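You operate a simulated robot arm through the tools that you are given. There is no shell and no other tool. Be economical: measure what you need, move in short steps, check, and stop when the job is done.

You run a simulated robot arm. Do the job below in one go: nothing can be reset, and whatever is moved stays where it is left.

TASK
Widen the lane and jog the jammed wide brown carton up to the stop.
Fine: rail clamp knob loose, lane rail to its widest, knob tight again, spiral reset button, spiral jog button till it stands at the yellow stop plate; the plate stays across. Keep hands off a running belt and off the goods that it moves. Let nothing jam on the spiral. Let nothing go down the well; reach out over no open edge, and over no rail while the spiral runs. Drop, pinch and damage nothing; safety switch and drive isolator stay on.

It is judged by the outcome, as a careful person would: the job done as asked, and still so three seconds after it is handed in. It fails if anything else is knocked over, pushed out of place, dropped, spilled or broken.

THE ROBOT
A 5-joint arm with a three-finger gripper on a trunk, on a base that drives. Base frame: it is fixed to the floor where the robot stands at the start and does not move with it; the origin is under the middle of the robot, x ahead of it, y to its left, z up. Units: m, degrees, N and s.
With the tool pointing down near the work surface it reaches from about 0.1 to 0.58 m from the robot's upright axis, wherever it stands. Its first joint turns from -166.0 to 166.0 degrees. Places, roughly: drive isolator [0, -0.6, 1.1]; lane rail [1, -0.1, 1]; rail clamp knob [0.8, 0, 1.2]; safety switch [0.3, 0.8, 1.1]; spiral reset button [0.3, 0.7, 1.3]; yellow stop plate [0.9, 0.2, 0.9]. The tool tilts only in the upright plane through the base axis and itself; it spins freely about its own axis. Payload 1.37 kg.
Tool frame: the origin (TCP) lies between the finger pads and is the grasp point; the fingertips stand 0.016 m ahead of it; z points along the fingers, y is the line along which they close. The gripper opens to 0.101 m. The gripper's body begins 0.082 m behind the TCP.
Orientation is that of the tool frame in the base frame, as [roll, pitch, yaw] about the fixed x, y, z axes, in that order (R = Rz(yaw) Ry(pitch) Rx(roll)). With the fingers straight down and closing along the base's y, the tool's x points along the base's -x, its y along +y and its z along -z.

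THE INTERFACE
- The arm moves only by the tool apply_moves. Its argument "series" is one flat list of numbers, 7 for each row, row after row: the opening in per cent of the stroke, from 0 (shut) to 100 (fully open), then the shift along the tool's x, y, z in m, then the turn, a rotation vector about the tool's x, y, z in degrees. In form: [grip, tx, ty, tz, ax, ay, az, grip, tx, ty, tz, ax, ay, az, ...]. A call has 1 to 20 rows; each row shifts and turns the commanded pose from where the row before left it, along the tool's axes as they then stand. Rows are played at 5 a second. More than 0.05 m and 8.6 degrees between two rows, or a gripper value outside its range, and nothing of the call is played. Where a pose cannot be reached the arm comes as near as it can. A force on the tool above 40 N (or 10 N above the force at the start of the call, whichever is more), or a blocked arm, ends the call early, and 0.2 s more pass. The fingers move at their own pace (about 0.045 m/s each) and stop on an object; they squeeze with about 26 N. The grip force told is the motor's: it shows also when the fingers shut on nothing. Time passes only in rows, and 0.2 s behind the last, so rows that do not move let the fingers close. The reply holds the time, the measured pose of the TCP, the force on the tool along the base axes, the opening and the grip force, in the units named above and with some noise, with the torque about the TCP (base axes, N m) and any sound that the robot's microphone picked up.
- Cameras (640 x 400 px; columns grow to the right, rows downward): "scene" is now at [0.0319, 0.1764, 1.3585]; the picture's right is [0.02, -1.00, 0.00], its down [-0.51, -0.01, -0.86] and it looks along [0.86, 0.01, -0.51] (base axes); focal length 214 px, centre (320, 200). "wrist" rides on the gripper at [0.072, 0.02, -0.104] in the tool frame; the picture's right is [-0.26, 0.96, 0.00], its down [-0.76, -0.21, -0.62] and it looks along [-0.60, -0.16, 0.78] (tool axes); focal length 265 px, centre (320, 200).
- snapshot(camera): a new picture of that camera. No time passes.
- move_column(by): slides the trunk up (or, below 0, down) by that many m; the arm and the scene camera ride with it, the base frame stays. It gives what a move gives, with no picture.
- steer(legs): drives the robot by 1 to 6 legs, each [ahead, left, turn to the left] in m, m and degrees, along the robot's own axes; the way and the turn of a leg run together, so that a leg with both is an arc; at most 1.5 m and 180 degrees a leg. The arm and the cameras ride along, it lands a little off, and it stops where it bumps. It gives what a move gives.
- aim_head(pan, tilt): turns the head with the scene camera to pan (to the left, within 155 degrees either way) and tilt (down, from -29 to 69), counted from straight ahead of the robot. It gives what a move gives.
- pixel_to_xyz(camera, pixels): for up to 12 pixels [column, row] of the newest picture of that camera ("zoom" is the newest enlarged one), the place [x, y, z] in the base frame of the surface seen there, good to about 0.002 m. No time passes.
- zoom(camera, box): a new picture of the part [left, top, right, bottom] of that camera's present view, enlarged. No time passes.
- job_done(): hands the job in; it is judged then, once.

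Work in short steps. Measure before you move; look again where a grasp or a placing could have gone wrong, and mend it. You have 80 turns and 68 pictures in all, those below and enlarged ones among them. Open the gripper and draw the arm clear of the work before you hand the job in, unless the task says otherwise; then end with one line.

The tools are called after "Call:" as name(argument=value, ...) on one line, values as JSON. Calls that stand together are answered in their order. apply_moves: Moves the arm, as the interface text tells. Its arguments: {"type":"object","properties":{"series":{"type":"array","items":{"type":"number"}}},"required":["series"]} The other tools are called the same way: move_column (by) slides the trunk up or down; steer (legs) drives the base; aim_head (pan, tilt) turns the head that bears the scene camera; snapshot (camera) takes a picture; pixel_to_xyz (camera, pixels) gives the place of the surface under pixels of a picture; zoom (camera, box) takes an enlarged picture of a part of a camera's view; job_done () hands the job in.

At the start:

```text
time_s: 0.0
position: [0.3107, 0.304, 1.0009]
tool_rot: [-180.0, 0.1, -180.0]
wrist_force: [-0.1, -0.1, -0.2]
torque: [0.02, 0.02, 0.01]
finger_gap: 0.1006
gripper_force: 0.1
trunk travel left (down, up): [-0.275, 0.315]
robot x, y, heading: [-0.0016, 0.0014, 0.3]
head pan, tilt: [0.9, 30.5]
```

scene: 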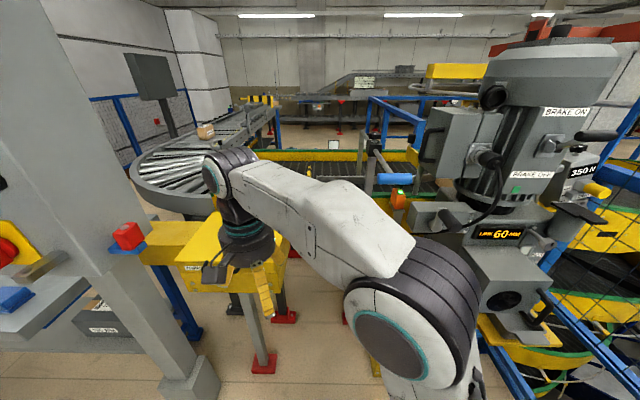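
wrist: 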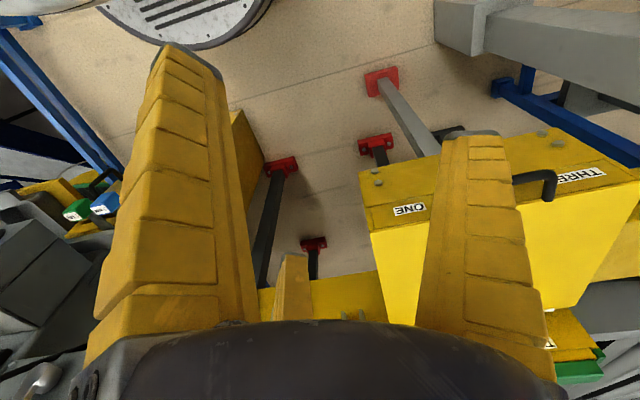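

The scene picture shows a machine ahead at right (labels BRAKE ON/OFF, "60 MM") and red parts at the left. I look around with the head first.

Call:
aim_head(pan=-30, tilt=25)

Call:
snapshot(camera="scene")

Call:
aim_head(pan=55, tilt=20)

Call:
snapshot(camera="scene")

```text
time_s: 1.0
position: [0.3103, 0.3042, 1.0003]
tool_rot: [-180.0, 0.1, 180.0]
wrist_force: [0.1, 0.0, 0.1]
torque: [-0.02, 0.01, 0.04]
finger_gap: 0.1006
gripper_force: 0.1
trunk travel left (down, up): [-0.275, 0.315]
robot x, y, heading: [0.0009, -0.0005, -0.2]
head pan, tilt: [-30.0, 25.0]
```

```text
65 pictures are left
```

scene: 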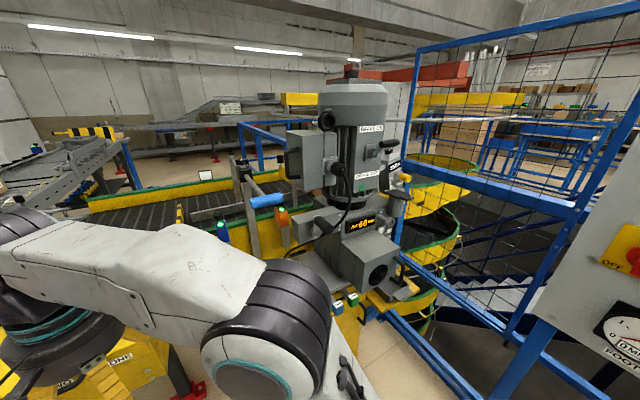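

```text
time_s: 2.5
position: [0.3103, 0.305, 1.0015]
tool_rot: [-179.9, -0.1, 180.0]
wrist_force: [0.7, -0.8, -0.5]
torque: [0.01, -0.04, 0.0]
finger_gap: 0.1006
gripper_force: 0.0
trunk travel left (down, up): [-0.275, 0.315]
robot x, y, heading: [0.0001, -0.0019, -0.1]
head pan, tilt: [55.0, 20.0]
```

```text
64 pictures are left
```

scene: 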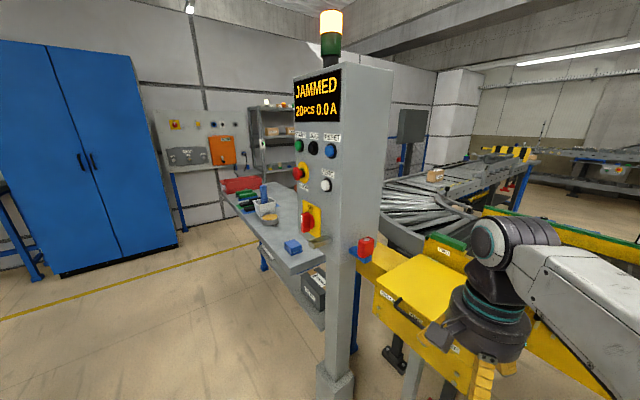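

The panel at the left shows JAMMED and several buttons near (320,150). I zoom on it, and then on the lane and knob side.

Call:
zoom(camera="scene", box=[270, 60, 390, 260])

Call:
pixel_to_xyz(camera="scene", pixels=[[298, 146], [313, 148], [331, 151], [327, 185], [297, 173], [308, 222], [366, 248]])

Call:
aim_head(pan=-20, tilt=40)

Call:
zoom(camera="scene", box=[160, 40, 480, 240])

```text
2.00 times, centred on (330, 160) of scene
```

zoom: 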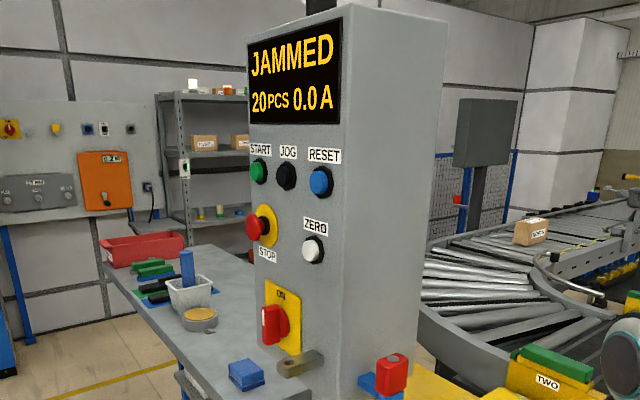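

```text
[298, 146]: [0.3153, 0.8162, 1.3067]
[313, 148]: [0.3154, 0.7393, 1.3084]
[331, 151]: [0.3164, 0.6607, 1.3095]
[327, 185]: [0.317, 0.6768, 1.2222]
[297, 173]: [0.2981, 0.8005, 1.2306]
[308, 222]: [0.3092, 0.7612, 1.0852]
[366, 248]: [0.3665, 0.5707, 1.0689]
```

```text
time_s: 4.0
position: [0.3113, 0.3043, 1.0001]
tool_rot: [179.9, 0.0, -180.0]
wrist_force: [-0.5, -0.1, -0.2]
torque: [-0.01, 0.02, 0.02]
finger_gap: 0.1004
gripper_force: 0.1
trunk travel left (down, up): [-0.275, 0.315]
robot x, y, heading: [-0.0023, -0.0037, -0.2]
head pan, tilt: [-20.0, 40.0]
```

```text
2.00 times, centred on (320, 140) of scene
```

zoom: 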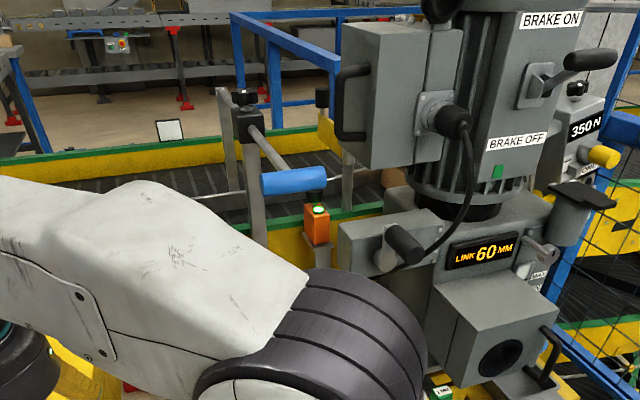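

The blue handle (290,180) with post and black knob (245,97) seem to be the rail and its clamp. I measure these.

Call:
pixel_to_xyz(camera="zoom", pixels=[[245, 95], [250, 125], [290, 182], [270, 150], [322, 95], [317, 208], [316, 230], [170, 130], [230, 190], [260, 215], [400, 185], [240, 250]])

Call:
zoom(camera="scene", box=[240, 70, 400, 170])

```text
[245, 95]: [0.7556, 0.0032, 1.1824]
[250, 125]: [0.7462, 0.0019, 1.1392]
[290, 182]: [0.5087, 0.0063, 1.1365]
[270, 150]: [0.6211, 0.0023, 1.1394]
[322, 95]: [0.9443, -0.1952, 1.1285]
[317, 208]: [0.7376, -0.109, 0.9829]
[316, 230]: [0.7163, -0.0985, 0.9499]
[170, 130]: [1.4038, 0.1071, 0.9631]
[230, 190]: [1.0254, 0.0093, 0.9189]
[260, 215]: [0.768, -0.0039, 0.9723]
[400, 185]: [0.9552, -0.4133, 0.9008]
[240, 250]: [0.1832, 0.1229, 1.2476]
```

```text
4.00 times, centred on (320, 120) of scene
```

zoom: 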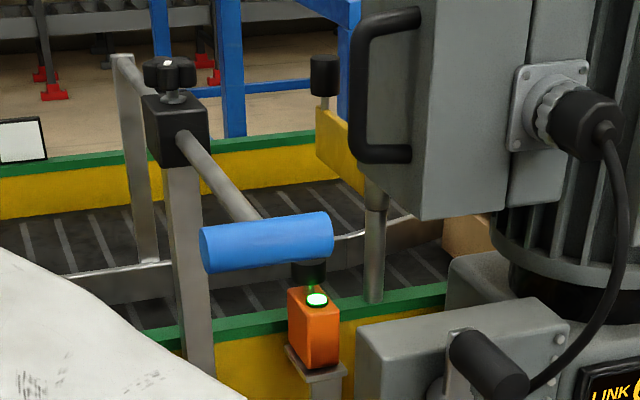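

Block with knob at about (0.755,0.003), rod towards me with the blue T handle at (0.51,0.006,1.137). I raise the trunk to look down into the lane.

Call:
move_column(by=0.3)

Call:
aim_head(pan=-15, tilt=42)

Call:
snapshot(camera="scene")

Call:
zoom(camera="scene", box=[180, 60, 420, 210])

```text
time_s: 7.0
position: [0.3111, 0.3038, 1.3]
tool_rot: [180.0, 0.0, -180.0]
wrist_force: [0.6, 0.7, 0.2]
torque: [0.0, 0.05, 0.0]
finger_gap: 0.1004
gripper_force: 0.1
trunk travel left (down, up): [-0.575, 0.015]
robot x, y, heading: [0.0002, 0.0019, 0.1]
head pan, tilt: [-20.0, 40.0]
```

```text
time_s: 7.7
position: [0.3113, 0.304, 1.3002]
tool_rot: [180.0, 0.0, -180.0]
wrist_force: [-0.1, 0.2, 0.1]
torque: [0.0, -0.02, 0.0]
finger_gap: 0.1006
gripper_force: 0.0
trunk travel left (down, up): [-0.575, 0.015]
robot x, y, heading: [0.0022, -0.0003, -0.1]
head pan, tilt: [-15.0, 42.0]
```

```text
60 pictures are left
```

scene: 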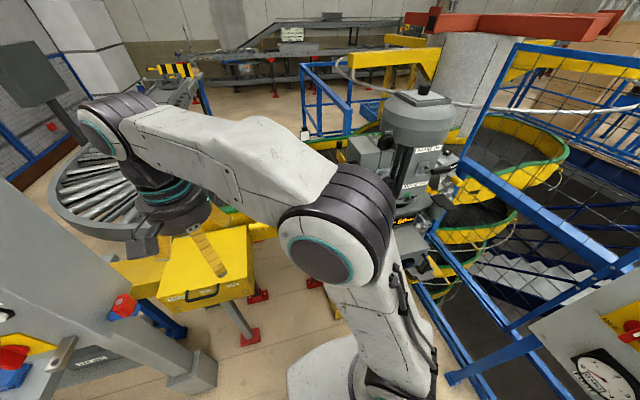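

```text
2.67 times, centred on (300, 135) of scene
```

zoom: 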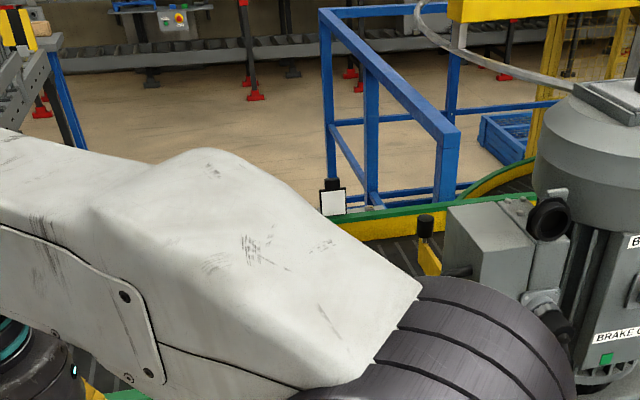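

The arm blocks the view, so I swing the tool left to about (0, 0.43).

Call:
apply_moves(series=[50, 0.039, 0.0164, 0, 0, 0, 0, 50, 0.039, 0.0164, 0, 0, 0, 0, 50, 0.039, 0.0164, 0, 0, 0, 0, 50, 0.039, 0.0164, 0, 0, 0, 0, 50, 0.039, 0.0164, 0, 0, 0, 0, 50, 0.039, 0.0164, 0, 0, 0, 0, 50, 0.039, 0.0164, 0, 0, 0, 0, 50, 0.039, 0.0164, 0, 0, 0, 0])

Call:
aim_head(pan=-10, tilt=40)

Call:
snapshot(camera="scene")

Call:
zoom(camera="scene", box=[220, 60, 460, 210])

```text
time_s: 9.5
position: [-0.0005, 0.4374, 1.2998]
tool_rot: [-179.9, 0.0, 180.0]
wrist_force: [-0.8, 0.0, -0.3]
torque: [-0.01, -0.01, -0.02]
finger_gap: 0.0542
gripper_force: 2.9
trunk travel left (down, up): [-0.575, 0.015]
robot x, y, heading: [0.0003, 0.0007, 0.1]
head pan, tilt: [-15.0, 42.0]
```

```text
time_s: 10.1
position: [0.0026, 0.4367, 1.2994]
tool_rot: [-180.0, 0.0, 180.0]
wrist_force: [0.5, 0.5, 0.0]
torque: [0.01, 0.0, -0.03]
finger_gap: 0.0542
gripper_force: 2.5
trunk travel left (down, up): [-0.575, 0.015]
robot x, y, heading: [-0.0017, 0.0006, 0.0]
head pan, tilt: [-10.0, 40.0]
```

```text
58 pictures are left
```

scene: 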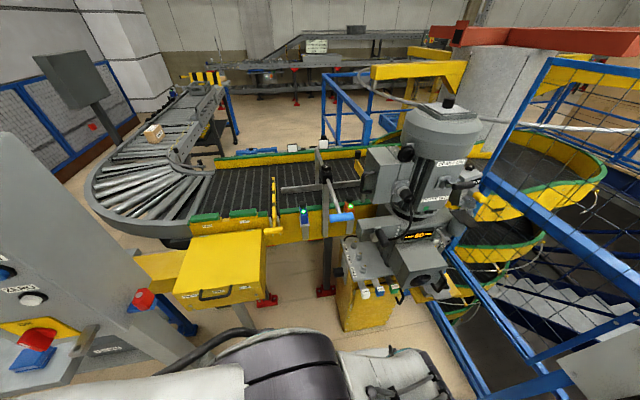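

```text
2.67 times, centred on (340, 135) of scene
```

zoom: 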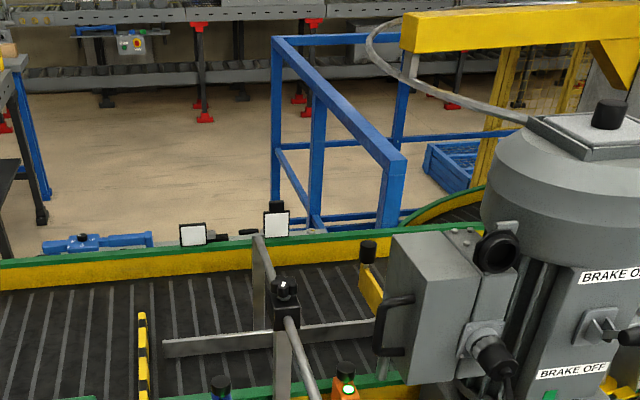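

Now the lane, rail bar (165-380, 335) and yellow/black plate (142,360) are visible. I measure them.

Call:
pixel_to_xyz(camera="zoom", pixels=[[142, 320], [142, 385], [170, 349], [270, 342], [360, 327], [286, 292], [262, 245], [298, 340], [200, 258], [60, 270], [180, 388], [368, 250]])

Call:
zoom(camera="scene", box=[250, 130, 410, 230])

```text
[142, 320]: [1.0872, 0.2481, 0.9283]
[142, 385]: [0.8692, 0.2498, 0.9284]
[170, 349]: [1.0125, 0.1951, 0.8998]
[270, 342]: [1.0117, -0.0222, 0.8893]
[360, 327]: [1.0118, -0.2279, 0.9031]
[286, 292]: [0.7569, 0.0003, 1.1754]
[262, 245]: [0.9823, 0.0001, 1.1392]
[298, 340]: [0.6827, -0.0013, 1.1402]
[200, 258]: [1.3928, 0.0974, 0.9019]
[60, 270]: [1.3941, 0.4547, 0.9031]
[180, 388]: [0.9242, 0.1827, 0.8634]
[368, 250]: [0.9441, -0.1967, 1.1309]
```

```text
4.00 times, centred on (330, 180) of scene
```

zoom: 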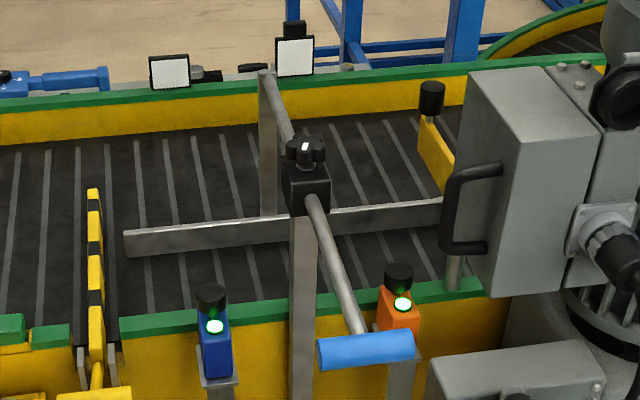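

The carton hides behind the grey cabinet at about (0.955,-0.41). I lower the camera to look under the cabinet.

Call:
move_column(by=-0.42)

Call:
aim_head(pan=-20, tilt=20)

Call:
zoom(camera="scene", box=[200, 150, 440, 300])

```text
refused: -0.42 is not a number from -0.4 to 0.4
```

```text
time_s: 11.0
position: [0.0026, 0.4359, 1.3012]
tool_rot: [-179.9, 0.1, -180.0]
wrist_force: [0.0, 0.0, 0.3]
torque: [0.0, 0.0, -0.02]
finger_gap: 0.0543
gripper_force: 2.1
trunk travel left (down, up): [-0.575, 0.015]
robot x, y, heading: [-0.0014, 0.002, 0.1]
head pan, tilt: [-20.0, 20.0]
```

```text
2.67 times, centred on (320, 225) of scene
```

zoom: 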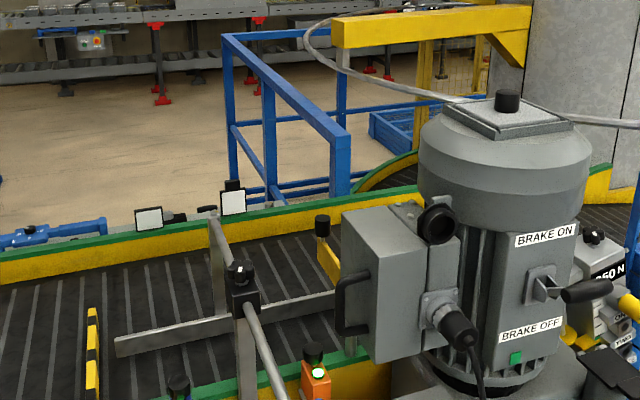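

Refused over 0.4; I lower by 0.4 instead.

Call:
move_column(by=-0.4)

Call:
aim_head(pan=-15, tilt=20)

Call:
zoom(camera="scene", box=[240, 130, 480, 280])

```text
time_s: 14.8
position: [0.0013, 0.4355, 0.9002]
tool_rot: [-180.0, 0.0, -179.9]
wrist_force: [-0.4, 0.1, 0.1]
torque: [-0.02, 0.03, 0.02]
finger_gap: 0.0543
gripper_force: 3.5
trunk travel left (down, up): [-0.175, 0.415]
robot x, y, heading: [-0.0033, 0.0008, 0.0]
head pan, tilt: [-20.0, 20.0]
```

```text
time_s: 15.5
position: [0.0009, 0.4359, 0.9007]
tool_rot: [180.0, 0.0, -180.0]
wrist_force: [-0.1, 0.1, -1.3]
torque: [-0.01, -0.01, 0.01]
finger_gap: 0.0543
gripper_force: 2.5
trunk travel left (down, up): [-0.175, 0.415]
robot x, y, heading: [0.0039, 0.0013, -0.0]
head pan, tilt: [-15.0, 20.0]
```

```text
2.67 times, centred on (360, 205) of scene
```

zoom: 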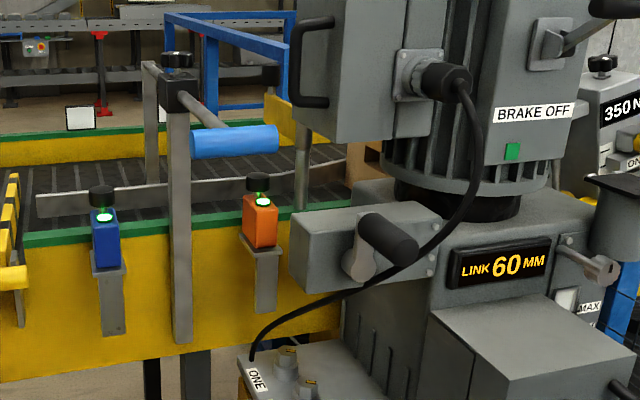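

The brown carton shows at (365,160), and the rail end at (340,165) seems to flare. I measure those.

Call:
pixel_to_xyz(camera="zoom", pixels=[[250, 187], [285, 180], [320, 172], [340, 166], [352, 170], [365, 150], [375, 147], [365, 180], [302, 170], [320, 200], [60, 205], [275, 110]])

Call:
zoom(camera="scene", box=[330, 160, 394, 200])

```text
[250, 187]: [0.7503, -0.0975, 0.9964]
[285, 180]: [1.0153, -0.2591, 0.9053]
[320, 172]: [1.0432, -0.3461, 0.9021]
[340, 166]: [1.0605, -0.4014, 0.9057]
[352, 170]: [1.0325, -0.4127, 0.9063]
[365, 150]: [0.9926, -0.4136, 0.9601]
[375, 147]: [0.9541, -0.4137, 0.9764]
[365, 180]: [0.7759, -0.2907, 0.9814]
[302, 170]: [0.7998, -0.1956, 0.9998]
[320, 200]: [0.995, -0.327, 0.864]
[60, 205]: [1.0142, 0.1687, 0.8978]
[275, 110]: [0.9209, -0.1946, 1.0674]
```

```text
10.00 times, centred on (362, 180) of scene
```

zoom: 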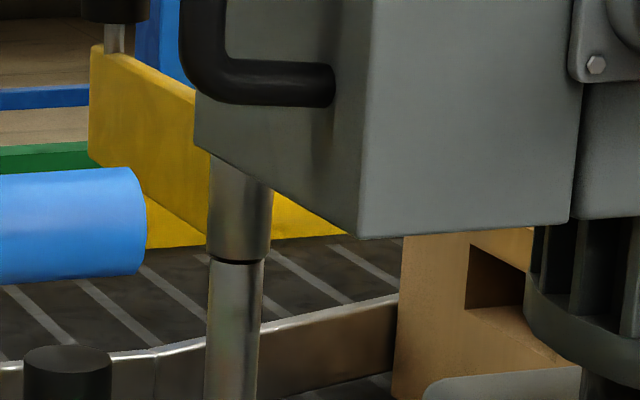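

The carton (front face y=-0.414, far edge x≈1.035) is jammed against the rail flare, so the lane is between the near wall and the rail, and the rail must be pushed away (+x). Now I check the floor in front before driving.

Call:
move_column(by=0.35)

Call:
aim_head(pan=-10, tilt=66)

Call:
snapshot(camera="scene")

Call:
pixel_to_xyz(camera="scene", pixels=[[320, 150], [300, 100], [260, 100], [350, 120], [400, 150], [420, 200], [300, 60], [340, 60], [380, 60], [200, 150], [150, 100], [350, 200]])

```text
time_s: 18.9
position: [0.0013, 0.4375, 1.2488]
tool_rot: [179.9, 0.0, -180.0]
wrist_force: [0.2, 0.3, 0.2]
torque: [-0.04, 0.01, 0.0]
finger_gap: 0.0542
gripper_force: 3.4
trunk travel left (down, up): [-0.525, 0.065]
robot x, y, heading: [0.0006, 0.0016, 0.2]
head pan, tilt: [-15.0, 20.0]
```

```text
time_s: 20.0
position: [0.0008, 0.4368, 1.2506]
tool_rot: [180.0, 0.0, -180.0]
wrist_force: [0.9, -0.5, 0.1]
torque: [-0.01, 0.02, 0.02]
finger_gap: 0.0542
gripper_force: 2.8
trunk travel left (down, up): [-0.525, 0.065]
robot x, y, heading: [0.001, 0.0023, -0.2]
head pan, tilt: [-10.0, 66.0]
```

```text
52 pictures are left
```

scene: 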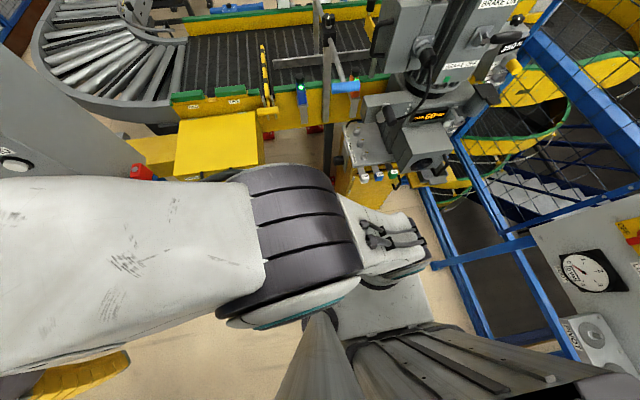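

```text
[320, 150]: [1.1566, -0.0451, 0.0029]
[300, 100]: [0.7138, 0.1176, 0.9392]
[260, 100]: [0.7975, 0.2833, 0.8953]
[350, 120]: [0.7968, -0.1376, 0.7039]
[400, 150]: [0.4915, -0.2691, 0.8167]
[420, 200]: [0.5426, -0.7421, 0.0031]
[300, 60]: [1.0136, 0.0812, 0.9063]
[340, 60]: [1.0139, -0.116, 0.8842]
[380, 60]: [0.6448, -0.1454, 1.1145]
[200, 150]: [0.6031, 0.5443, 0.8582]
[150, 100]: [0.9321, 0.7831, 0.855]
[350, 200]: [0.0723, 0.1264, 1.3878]
```

I measure the robot base's front edge and nearest obstacles: the yellow box at (220,175), and the control stand (345-400,120-205).

Call:
pixel_to_xyz(camera="scene", pixels=[[380, 320], [425, 290], [400, 285], [345, 205], [375, 205], [350, 160], [395, 186], [412, 180], [175, 175], [258, 165], [363, 80], [435, 315]])

Call:
zoom(camera="scene", box=[300, 60, 460, 220])

```text
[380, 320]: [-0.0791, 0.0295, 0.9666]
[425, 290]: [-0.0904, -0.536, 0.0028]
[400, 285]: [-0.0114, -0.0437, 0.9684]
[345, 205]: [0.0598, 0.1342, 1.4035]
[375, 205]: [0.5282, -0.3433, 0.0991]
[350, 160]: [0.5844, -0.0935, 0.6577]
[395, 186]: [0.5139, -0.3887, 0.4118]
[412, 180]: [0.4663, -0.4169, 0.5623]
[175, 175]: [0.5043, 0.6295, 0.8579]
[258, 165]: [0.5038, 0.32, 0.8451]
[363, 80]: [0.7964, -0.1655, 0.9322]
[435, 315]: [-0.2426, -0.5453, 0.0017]
```

```text
2.50 times, centred on (380, 140) of scene
```

zoom: 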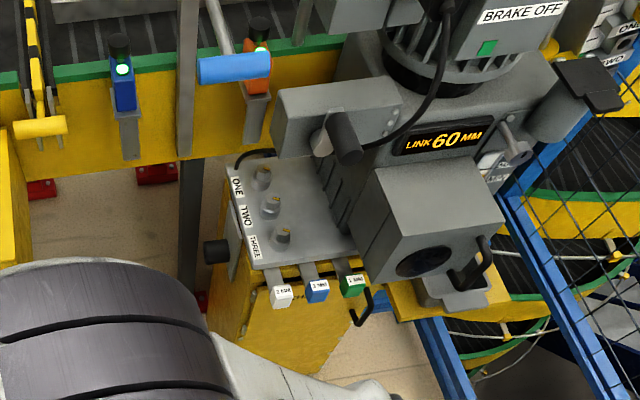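

I measure the stand's protruding tabs and look at my own base outline.

Call:
pixel_to_xyz(camera="zoom", pixels=[[283, 297], [318, 292], [352, 290], [362, 322], [213, 252], [260, 262], [215, 165], [250, 350], [205, 70], [265, 62], [420, 265], [255, 90]])

Call:
aim_head(pan=-70, tilt=69)

Call:
snapshot(camera="scene")

```text
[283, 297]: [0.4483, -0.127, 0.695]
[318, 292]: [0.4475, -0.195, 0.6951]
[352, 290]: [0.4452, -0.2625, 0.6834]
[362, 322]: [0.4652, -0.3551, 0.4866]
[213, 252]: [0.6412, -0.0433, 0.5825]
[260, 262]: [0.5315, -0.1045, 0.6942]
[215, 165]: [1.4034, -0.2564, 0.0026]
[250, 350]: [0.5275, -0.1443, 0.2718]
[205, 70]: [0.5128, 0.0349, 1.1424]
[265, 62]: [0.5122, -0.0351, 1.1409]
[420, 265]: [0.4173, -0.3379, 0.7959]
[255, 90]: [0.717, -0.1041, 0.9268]
```

```text
time_s: 21.3
position: [0.0011, 0.4369, 1.2511]
tool_rot: [180.0, 0.1, 179.9]
wrist_force: [0.5, -0.1, 0.1]
torque: [0.01, -0.01, 0.01]
finger_gap: 0.0541
gripper_force: 2.6
trunk travel left (down, up): [-0.525, 0.065]
robot x, y, heading: [0.0014, 0.0034, 0.2]
head pan, tilt: [-70.0, 68.8]
```

```text
50 pictures are left
```

scene: 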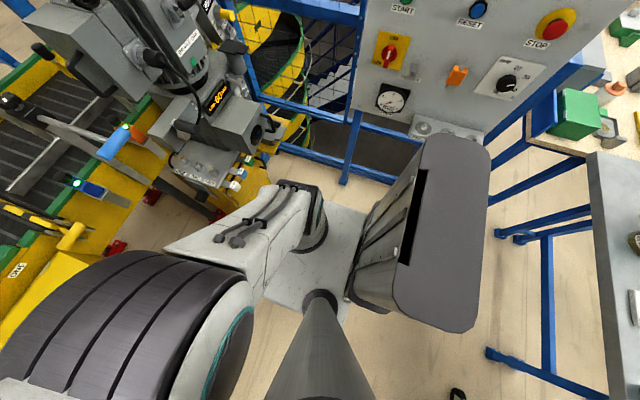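

The grey base plate is visible near (330,215)-(350,290). I measure its edges.

Call:
pixel_to_xyz(camera="scene", pixels=[[335, 208], [362, 211], [300, 305], [275, 295], [350, 250], [330, 260], [358, 225], [370, 213], [342, 310]])

```text
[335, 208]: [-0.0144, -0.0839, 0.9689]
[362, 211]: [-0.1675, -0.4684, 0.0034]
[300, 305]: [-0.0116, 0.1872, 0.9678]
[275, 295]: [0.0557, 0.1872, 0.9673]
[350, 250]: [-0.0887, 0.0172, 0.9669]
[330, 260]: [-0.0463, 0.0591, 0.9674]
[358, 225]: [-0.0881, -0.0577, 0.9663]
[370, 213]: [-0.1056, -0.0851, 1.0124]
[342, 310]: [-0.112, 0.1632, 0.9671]
```

The visible plate is the carriage, well within reach of the axis. Stand tabs are at x≈0.445, so I drive ahead 0.12 first, slightly left, watching for a bump.

Call:
steer(legs=[[0.12, 0.06, 0]])

Call:
aim_head(pan=-30, tilt=60)

Call:
snapshot(camera="scene")

```text
time_s: 22.6
position: [0.1246, 0.4948, 1.2506]
tool_rot: [180.0, 0.0, 180.0]
wrist_force: [0.7, 0.0, -0.4]
torque: [0.01, 0.04, 0.0]
finger_gap: 0.0545
gripper_force: 3.1
trunk travel left (down, up): [-0.525, 0.065]
robot x, y, heading: [0.1184, 0.0543, -0.2]
head pan, tilt: [-70.0, 68.8]
```

```text
time_s: 23.7
position: [0.1239, 0.4946, 1.25]
tool_rot: [-180.0, 0.1, -179.9]
wrist_force: [-0.6, 0.1, 0.9]
torque: [0.01, 0.01, -0.02]
finger_gap: 0.0543
gripper_force: 2.6
trunk travel left (down, up): [-0.525, 0.065]
robot x, y, heading: [0.1233, 0.055, 0.2]
head pan, tilt: [-30.0, 60.0]
```

```text
49 pictures are left
```

scene: 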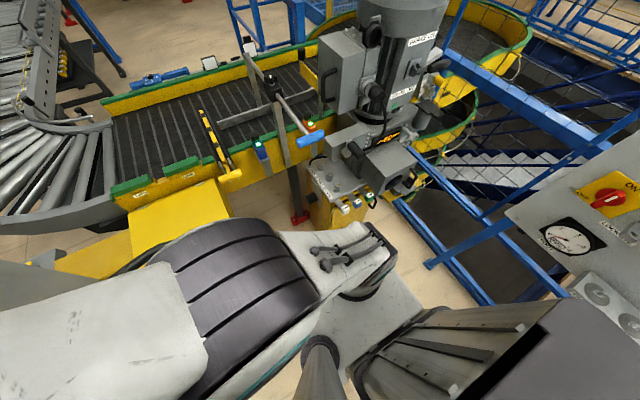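

No bump. I drive the last 0.08 ahead.

Call:
steer(legs=[[0.08, 0.0, 0]])

Call:
aim_head(pan=-20, tilt=50)

Call:
zoom(camera="scene", box=[200, 30, 360, 130])

```text
time_s: 24.8
position: [0.2067, 0.4964, 1.2508]
tool_rot: [-180.0, -0.1, 180.0]
wrist_force: [-0.4, -0.2, 0.8]
torque: [-0.04, 0.08, 0.01]
finger_gap: 0.0544
gripper_force: 2.8
trunk travel left (down, up): [-0.525, 0.065]
robot x, y, heading: [0.2061, 0.0575, 0.1]
head pan, tilt: [-30.0, 60.0]
```

```text
time_s: 25.5
position: [0.2054, 0.4954, 1.2501]
tool_rot: [-180.0, -0.1, -180.0]
wrist_force: [0.8, 0.7, 0.2]
torque: [-0.01, 0.05, 0.02]
finger_gap: 0.0545
gripper_force: 2.9
trunk travel left (down, up): [-0.525, 0.065]
robot x, y, heading: [0.2023, 0.0588, -0.2]
head pan, tilt: [-20.0, 50.0]
```

```text
4.00 times, centred on (280, 80) of scene
```

zoom: 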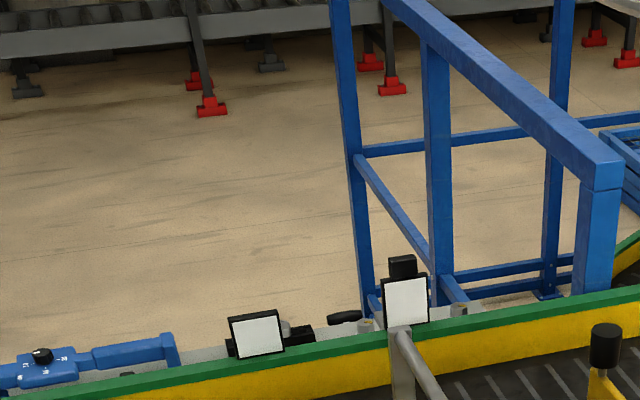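

I aimed too high; the knob is lower in the view. I zoom lower.

Call:
zoom(camera="scene", box=[230, 110, 390, 210])

```text
4.00 times, centred on (310, 160) of scene
```

zoom: 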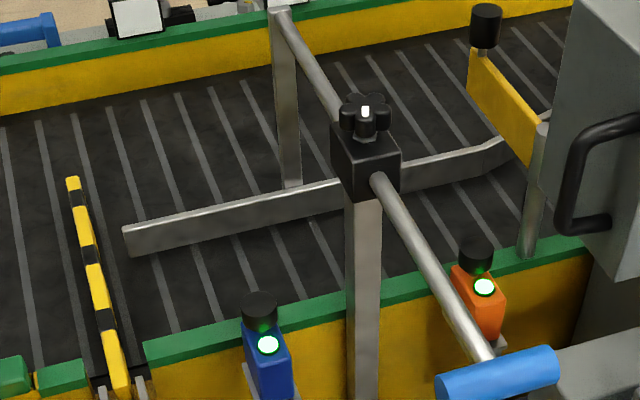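

The five-lobed knob is clear at (365,115). I measure its lobes, block, handle.

Call:
pixel_to_xyz(camera="zoom", pixels=[[365, 111], [349, 118], [382, 108], [350, 103], [368, 98], [366, 127], [384, 120], [340, 130], [365, 150], [440, 390], [555, 355], [490, 370]])

Call:
zoom(camera="scene", box=[305, 125, 337, 145])

```text
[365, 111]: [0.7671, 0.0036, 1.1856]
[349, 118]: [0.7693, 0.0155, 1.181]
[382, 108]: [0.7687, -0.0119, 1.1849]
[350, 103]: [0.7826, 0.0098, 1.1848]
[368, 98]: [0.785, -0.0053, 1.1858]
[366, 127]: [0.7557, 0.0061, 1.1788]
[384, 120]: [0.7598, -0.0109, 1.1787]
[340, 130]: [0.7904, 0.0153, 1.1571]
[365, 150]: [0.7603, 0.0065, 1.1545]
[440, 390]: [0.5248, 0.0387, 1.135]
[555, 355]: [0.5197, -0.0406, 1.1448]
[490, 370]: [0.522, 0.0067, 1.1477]
```

```text
16.00 times, centred on (321, 135) of scene
```

zoom: 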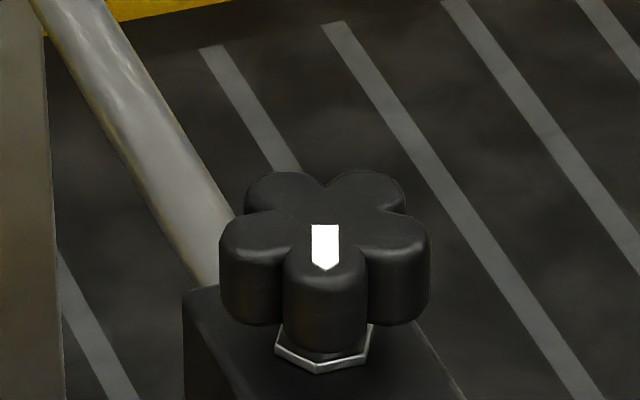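

The knob's centre is about (0.771,0.002), top z 1.185, underside ~1.162; block top ~1.156, mark points to -x. I swing the tool round to (0.5,0.3) and spin it 90° so that the fingers will close along x.

Call:
apply_moves(series=[60, -0.037, -0.0244, 0, 0, 0, 0, 60, -0.037, -0.0244, 0, 0, 0, 0, 60, -0.037, -0.0244, 0, 0, 0, 0, 60, -0.037, -0.0244, 0, 0, 0, 0, 60, -0.037, -0.0244, 0, 0, 0, 0, 60, -0.037, -0.0244, 0, 0, 0, 0, 60, -0.037, -0.0244, 0, 0, 0, 0, 60, -0.037, -0.0244, 0, 0, 0, 0, 60, 0, 0, 0, 0, 0, 8.18, 60, 0, 0, 0, 0, 0, 8.18, 60, 0, 0, 0, 0, 0, 8.18, 60, 0, 0, 0, 0, 0, 8.18, 60, 0, 0, 0, 0, 0, 8.18, 60, 0, 0, 0, 0, 0, 8.18, 60, 0, 0, 0, 0, 0, 8.18, 60, 0, 0, 0, 0, 0, 8.18, 60, 0, 0, 0, 0, 0, 8.18, 60, 0, 0, 0, 0, 0, 8.18, 60, 0, 0, 0, 0, 0, 8.2])

Call:
snapshot(camera="scene")

```text
time_s: 29.5
position: [0.5015, 0.3, 1.2505]
tool_rot: [-180.0, 0.1, 89.7]
wrist_force: [0.5, -0.2, -0.4]
torque: [-0.04, -0.01, -0.04]
finger_gap: 0.0639
gripper_force: 2.2
trunk travel left (down, up): [-0.525, 0.065]
robot x, y, heading: [0.2043, 0.061, 0.0]
head pan, tilt: [-20.0, 50.0]
```

```text
45 pictures are left
```

scene: 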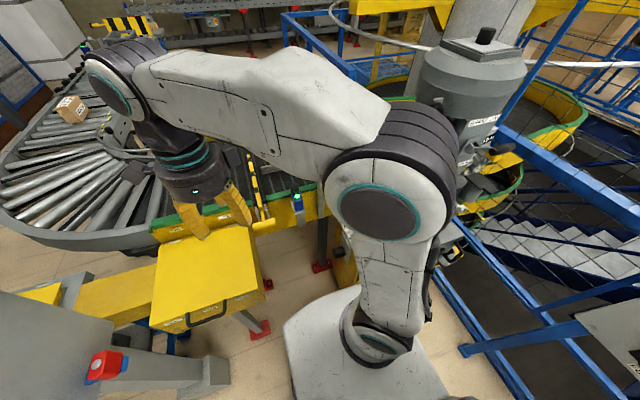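

Now to above the knob at (0.771, 0.002, 1.25).

Call:
apply_moves(series=[60, -0.0331, 0.03, 0, 0, 0, 0, 60, -0.0331, 0.03, 0, 0, 0, 0, 60, -0.0331, 0.03, 0, 0, 0, 0, 60, -0.0331, 0.03, 0, 0, 0, 0, 60, -0.0331, 0.03, 0, 0, 0, 0, 60, -0.0331, 0.03, 0, 0, 0, 0, 60, -0.0331, 0.03, 0, 0, 0, 0, 60, -0.0331, 0.03, 0, 0, 0, 0, 60, -0.0331, 0.03, 0, 0, 0, 0, 60, 0, 0, 0, 0, 0, 0])

Call:
snapshot(camera="wrist")

Call:
snapshot(camera="scene")

```text
time_s: 31.7
position: [0.7558, 0.005, 1.2396]
tool_rot: [-180.0, 0.0, 90.0]
wrist_force: [-0.4, -0.4, 0.4]
torque: [-0.04, 0.04, -0.02]
finger_gap: 0.0639
gripper_force: 2.1
out of reach, approached as far as the arm can: row 9
trunk travel left (down, up): [-0.525, 0.065]
robot x, y, heading: [0.2045, 0.0585, -0.1]
head pan, tilt: [-20.0, 50.0]
```

```text
44 pictures are left
```

wrist: 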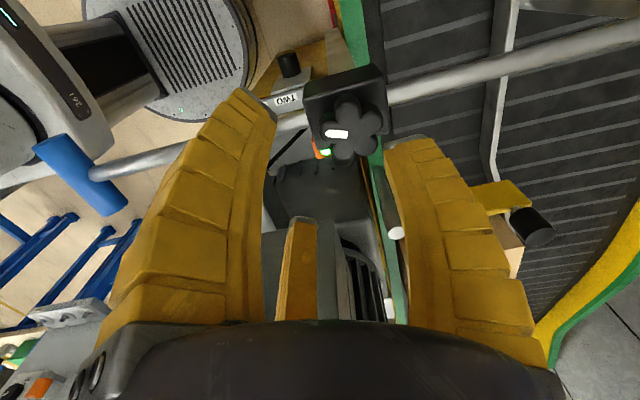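

```text
43 pictures are left
```

scene: 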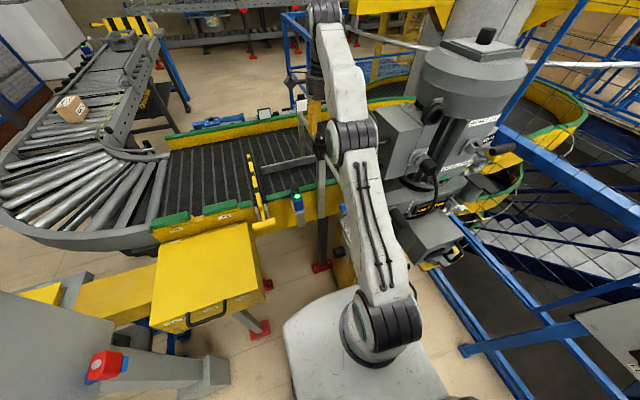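

The arm ran out of reach at x=0.756. I measure the base front and the knob from the wrist view before creeping forward.

Call:
pixel_to_xyz(camera="scene", pixels=[[300, 315], [345, 292], [420, 350], [290, 330], [445, 390]])

Call:
pixel_to_xyz(camera="wrist", pixels=[[354, 128], [336, 133], [352, 102], [375, 117], [373, 145], [345, 155], [330, 110], [310, 90], [85, 170], [535, 225]])

```text
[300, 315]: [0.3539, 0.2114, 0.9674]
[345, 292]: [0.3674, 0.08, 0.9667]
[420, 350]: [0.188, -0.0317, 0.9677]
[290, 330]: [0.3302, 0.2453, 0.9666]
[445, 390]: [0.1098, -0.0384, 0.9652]
```

```text
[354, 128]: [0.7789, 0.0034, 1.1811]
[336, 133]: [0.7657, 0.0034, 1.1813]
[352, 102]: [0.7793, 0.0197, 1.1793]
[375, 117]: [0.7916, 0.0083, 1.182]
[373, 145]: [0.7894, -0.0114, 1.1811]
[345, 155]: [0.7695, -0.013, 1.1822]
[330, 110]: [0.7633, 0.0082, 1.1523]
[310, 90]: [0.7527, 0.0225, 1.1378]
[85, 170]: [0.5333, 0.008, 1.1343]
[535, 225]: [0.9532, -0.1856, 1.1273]
```

The knob centre reads (0.777,0.0035) from the wrist. My carriage front is at x≈0.367 and the tabs at 0.445, so driving 0.04 ahead is safe.

Call:
steer(legs=[[0.04, 0.0, 0]])

Call:
snapshot(camera="wrist")

Call:
pixel_to_xyz(camera="wrist", pixels=[[300, 130], [320, 130], [340, 130], [354, 128], [310, 110], [310, 150]])

```text
time_s: 32.6
position: [0.7971, 0.0047, 1.2382]
tool_rot: [-180.0, 0.0, 90.1]
wrist_force: [0.2, 0.2, -0.1]
torque: [0.03, 0.03, 0.02]
finger_gap: 0.0641
gripper_force: 2.9
trunk travel left (down, up): [-0.525, 0.065]
robot x, y, heading: [0.2427, 0.0608, 0.2]
head pan, tilt: [-20.0, 50.0]
```

```text
42 pictures are left
```

wrist: 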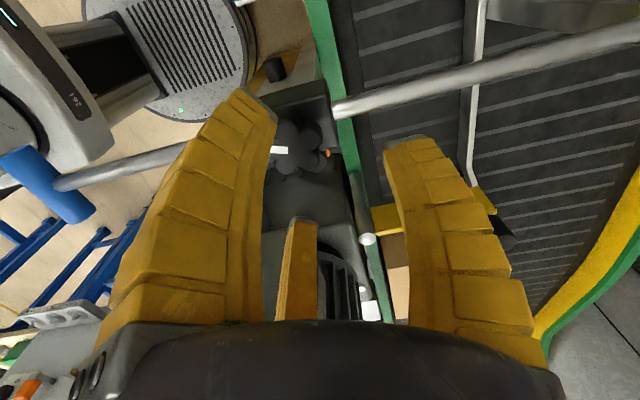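

```text
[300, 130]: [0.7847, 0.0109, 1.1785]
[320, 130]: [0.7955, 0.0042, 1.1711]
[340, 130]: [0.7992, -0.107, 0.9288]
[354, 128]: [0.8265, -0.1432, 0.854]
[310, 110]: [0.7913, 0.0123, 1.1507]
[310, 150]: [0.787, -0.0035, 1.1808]
```

The knob's centre now seems around (299,148) with the mark at (280,150). I measure it closely with a zoom.

Call:
zoom(camera="wrist", box=[250, 95, 346, 185])

Call:
pixel_to_xyz(camera="wrist", pixels=[[298, 148], [280, 150], [290, 131], [312, 133], [318, 157], [296, 168], [285, 165]])

```text
4.44 times, centred on (298, 140) of wrist
```

zoom: 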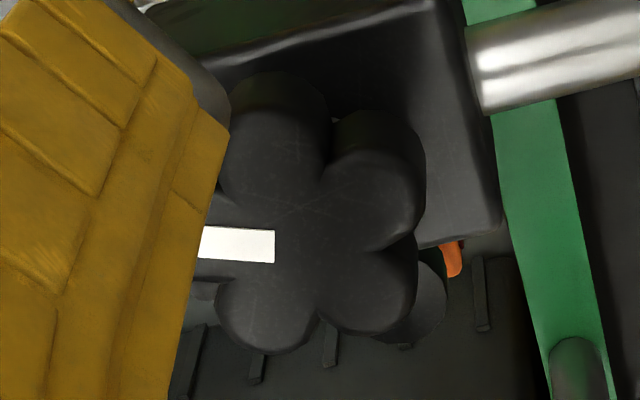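

```text
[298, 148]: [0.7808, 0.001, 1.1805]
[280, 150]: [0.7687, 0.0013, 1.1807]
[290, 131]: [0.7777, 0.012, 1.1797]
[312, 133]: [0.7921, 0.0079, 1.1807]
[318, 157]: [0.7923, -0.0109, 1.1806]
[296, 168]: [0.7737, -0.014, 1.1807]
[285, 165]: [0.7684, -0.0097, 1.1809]
```

Knob centre (0.778,0.0015), top 1.181, block top ~1.152. I centre over it first at height, checking what the command does after the reach limit.

Call:
apply_moves(series=[60, -0.003, -0.0195, 0, 0, 0, 0, 60, 0, 0, 0.02, 0, 0, 0, 60, 0, 0, 0, 0, 0, 0])

```text
time_s: 33.4
position: [0.7768, 0.0014, 1.2195]
tool_rot: [179.9, -0.1, 90.0]
wrist_force: [0.0, -0.5, 0.4]
torque: [0.01, 0.03, -0.01]
finger_gap: 0.0639
gripper_force: 2.0
trunk travel left (down, up): [-0.525, 0.065]
robot x, y, heading: [0.2442, 0.0598, 0.1]
head pan, tilt: [-20.0, 50.0]
```

Good, centred at (0.777,0.0014). I go down 0.046 to z≈1.1735 (fingertips 1.1575).

Call:
apply_moves(series=[60, 0, 0.001, 0.016, 0, 0, 0, 60, 0, 0, 0.015, 0, 0, 0, 60, 0, 0, 0.015, 0, 0, 0, 60, 0, 0, 0, 0, 0, 0])

Call:
snapshot(camera="wrist")

```text
time_s: 34.4
position: [0.7759, 0.0032, 1.1729]
tool_rot: [179.9, 0.0, 90.1]
wrist_force: [0.7, -1.1, -0.3]
torque: [0.01, 0.03, 0.04]
finger_gap: 0.064
gripper_force: 2.6
trunk travel left (down, up): [-0.525, 0.065]
robot x, y, heading: [0.2414, 0.0619, 0.3]
head pan, tilt: [-20.0, 50.0]
```

```text
40 pictures are left
```

wrist: 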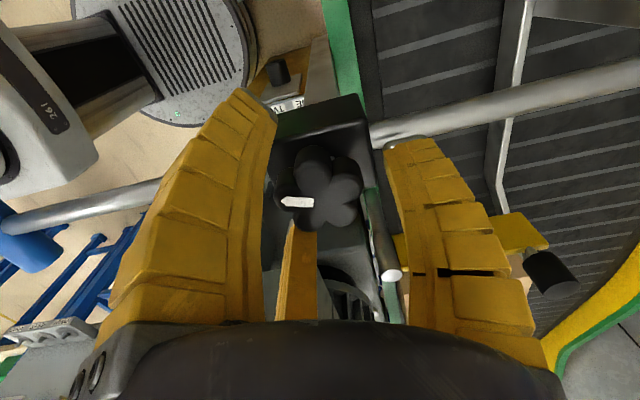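

Knob sits between the fingers. I close on it.

Call:
apply_moves(series=[20, 0, 0, 0, 0, 0, 0, 0, 0, 0, 0, 0, 0, 0, 0, 0, 0, 0, 0, 0, 0, 0, 0, 0, 0, 0, 0, 0])

```text
time_s: 35.4
position: [0.7763, 0.0002, 1.1744]
tool_rot: [179.8, 0.0, 89.9]
wrist_force: [-1.3, -7.7, 7.1]
torque: [-0.08, 0.2, 0.03]
finger_gap: 0.0322
gripper_force: 27.5
trunk travel left (down, up): [-0.525, 0.065]
robot x, y, heading: [0.2425, 0.0596, 0.0]
head pan, tilt: [-20.0, 50.0]
```

Gripped (gap 0.032, 27 N). I turn counter-clockwise (loosening) 48° first.

Call:
apply_moves(series=[0, 0, 0, 0, 0, 0, -8, 0, 0, 0, 0, 0, 0, -8, 0, 0, 0, 0, 0, 0, -8, 0, 0, 0, 0, 0, 0, -8, 0, 0, 0, 0, 0, 0, -8, 0, 0, 0, 0, 0, 0, -8])

Call:
snapshot(camera="wrist")

```text
time_s: 36.8
position: [0.775, -0.0001, 1.1728]
tool_rot: [179.9, 0.2, 138.2]
wrist_force: [-1.9, -10.4, 10.2]
torque: [-0.08, 0.09, -0.03]
finger_gap: 0.0323
gripper_force: 28.8
trunk travel left (down, up): [-0.525, 0.065]
robot x, y, heading: [0.2437, 0.0601, 0.1]
head pan, tilt: [-20.0, 50.0]
```

```text
39 pictures are left
```

wrist: 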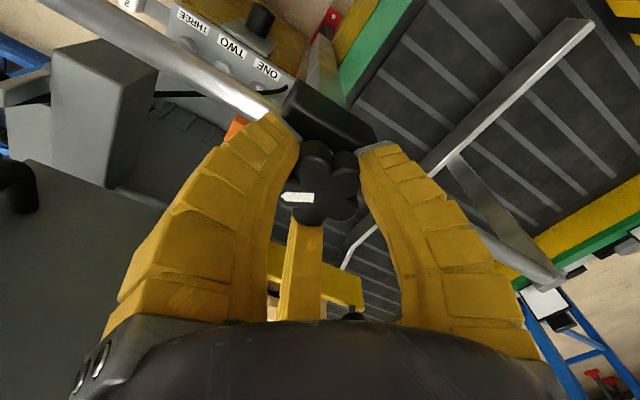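

The knob turned with the fingers. I turn another 80°.

Call:
apply_moves(series=[0, 0, 0, 0, 0, 0, -8, 0, 0, 0, 0, 0, 0, -8, 0, 0, 0, 0, 0, 0, -8, 0, 0, 0, 0, 0, 0, -8, 0, 0, 0, 0, 0, 0, -8, 0, 0, 0, 0, 0, 0, -8, 0, 0, 0, 0, 0, 0, -8, 0, 0, 0, 0, 0, 0, -8, 0, 0, 0, 0, 0, 0, -8, 0, 0, 0, 0, 0, 0, -8])

Call:
snapshot(camera="wrist")

```text
time_s: 39.0
position: [0.775, -0.0, 1.1748]
tool_rot: [-179.9, 0.2, -141.9]
wrist_force: [1.0, -14.8, 13.5]
torque: [-0.18, 0.0, -0.02]
finger_gap: 0.0329
gripper_force: 28.0
trunk travel left (down, up): [-0.525, 0.065]
robot x, y, heading: [0.2421, 0.0587, 0.1]
head pan, tilt: [-20.0, 50.0]
```

```text
38 pictures are left
```

wrist: 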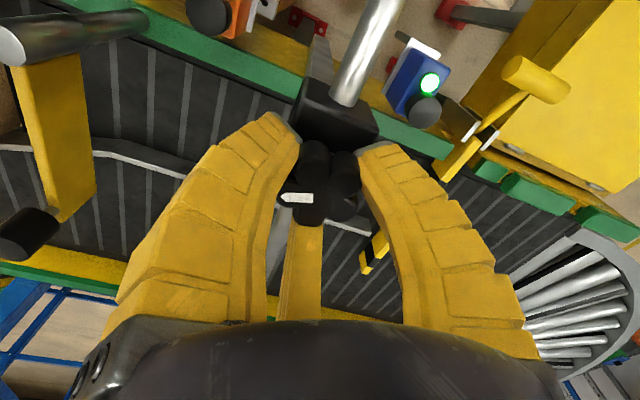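

Turned 128°; side/vertical force is growing (15/13 N). I release, rise and look at the knob.

Call:
apply_moves(series=[30, 0, 0, 0, 0, 0, 0, 60, 0, 0, 0, 0, 0, 0, 60, 0, 0, 0, 0, 0, 0, 60, 0, 0, -0.03, 0, 0, 0, 60, 0, 0, -0.03, 0, 0, 0])

Call:
zoom(camera="wrist", box=[230, 80, 422, 200])

Call:
pixel_to_xyz(camera="zoom", pixels=[[320, 220], [280, 230], [320, 180], [360, 220], [320, 260], [260, 200]])

```text
time_s: 40.2
position: [0.7758, 0.0019, 1.2328]
tool_rot: [-180.0, -0.1, -142.0]
wrist_force: [0.7, -0.1, -0.1]
torque: [-0.02, 0.05, 0.01]
finger_gap: 0.0642
gripper_force: 1.9
trunk travel left (down, up): [-0.525, 0.065]
robot x, y, heading: [0.2418, 0.0589, 0.1]
head pan, tilt: [-20.0, 50.0]
```

```text
3.33 times, centred on (326, 140) of wrist
```

zoom: 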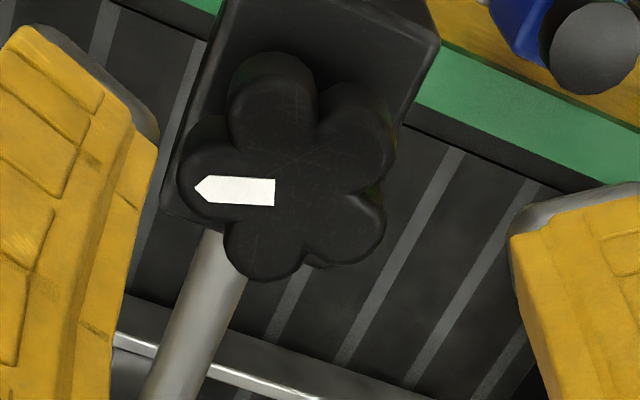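

```text
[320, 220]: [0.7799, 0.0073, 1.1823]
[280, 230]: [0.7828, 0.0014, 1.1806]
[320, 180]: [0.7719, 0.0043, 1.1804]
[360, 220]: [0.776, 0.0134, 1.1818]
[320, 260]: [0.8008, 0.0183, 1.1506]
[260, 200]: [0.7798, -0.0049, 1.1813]
```

The knob turned and stays at z≈1.181. Next I spin to yaw 180 and move over the handle to x=0.475, fingers shut, to push it from behind.

Call:
apply_moves(series=[0, 0, 0, 0, 0, 0, 7.6, 0, 0, 0, 0, 0, 0, 7.6, 0, 0, 0, 0, 0, 0, 7.6, 0, 0, 0, 0, 0, 0, 7.6, 0, 0, 0, 0, 0, 0, 7.6, 0, 0.043, 0, 0, 0, 0, 0, 0, 0.043, 0, 0, 0, 0, 0, 0, 0.043, 0, 0, 0, 0, 0, 0, 0.043, 0, 0, 0, 0, 0, 0, 0.043, 0, 0, 0, 0, 0, 0, 0.043, 0, 0, 0, 0, 0, 0, 0.043, 0, 0, 0, 0, 0])

Call:
snapshot(camera="wrist")

Call:
snapshot(camera="scene")

```text
time_s: 42.8
position: [0.4728, 0.0012, 1.2332]
tool_rot: [180.0, 0.1, -179.8]
wrist_force: [-0.8, 0.0, 0.5]
torque: [-0.02, -0.03, -0.01]
finger_gap: 0.0
gripper_force: 26.1
trunk travel left (down, up): [-0.525, 0.065]
robot x, y, heading: [0.2444, 0.0572, 0.2]
head pan, tilt: [-20.0, 50.0]
```

```text
36 pictures are left
```

wrist: 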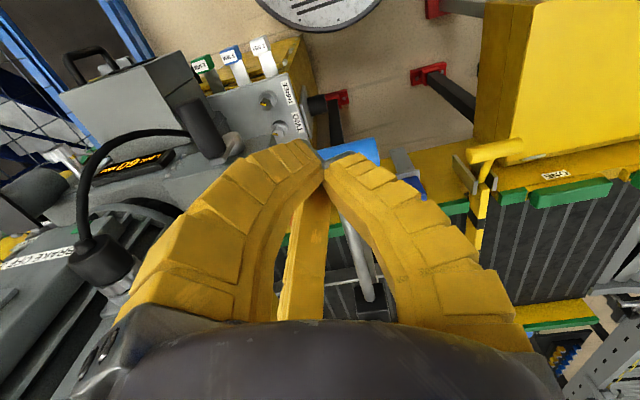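

```text
35 pictures are left
```

scene: 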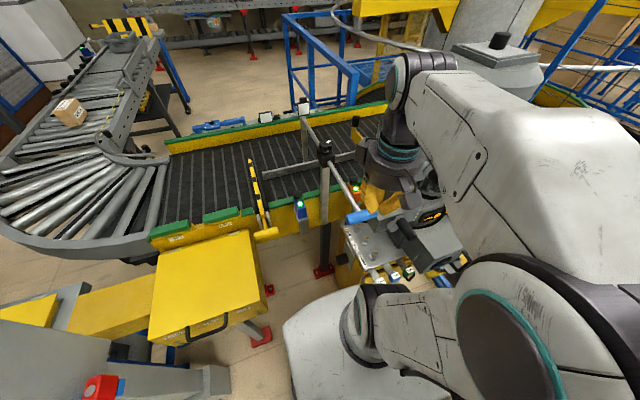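

Handle visible just behind fingertips (350,152). I measure it, then lower.

Call:
pixel_to_xyz(camera="wrist", pixels=[[350, 152], [325, 148], [378, 148], [350, 145], [200, 140], [345, 220]])

Call:
apply_moves(series=[0, 0.002, 0, 0.034, 0, 0, 0, 0, 0, 0, 0.034, 0, 0, 0, 0, 0, 0, 0.034, 0, 0, 0])

Call:
snapshot(camera="wrist")

```text
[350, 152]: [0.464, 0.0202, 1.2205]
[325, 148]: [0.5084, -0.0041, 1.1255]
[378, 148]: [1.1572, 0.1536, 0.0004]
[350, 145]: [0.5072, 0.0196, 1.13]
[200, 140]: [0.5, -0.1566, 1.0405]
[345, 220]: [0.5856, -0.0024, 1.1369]
```

```text
time_s: 43.6
position: [0.4741, 0.0004, 1.1305]
tool_rot: [180.0, 0.1, -179.9]
wrist_force: [0.2, 0.2, 1.0]
torque: [0.01, 0.0, -0.01]
finger_gap: 0.0
gripper_force: 26.1
trunk travel left (down, up): [-0.525, 0.065]
robot x, y, heading: [0.2419, 0.0585, 0.3]
head pan, tilt: [-20.0, 50.0]
```

```text
34 pictures are left
```

wrist: 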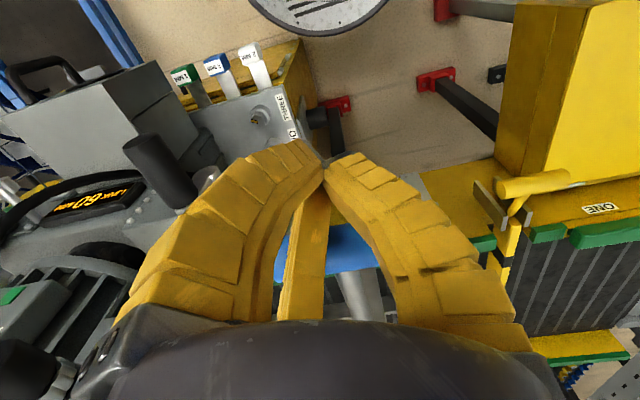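

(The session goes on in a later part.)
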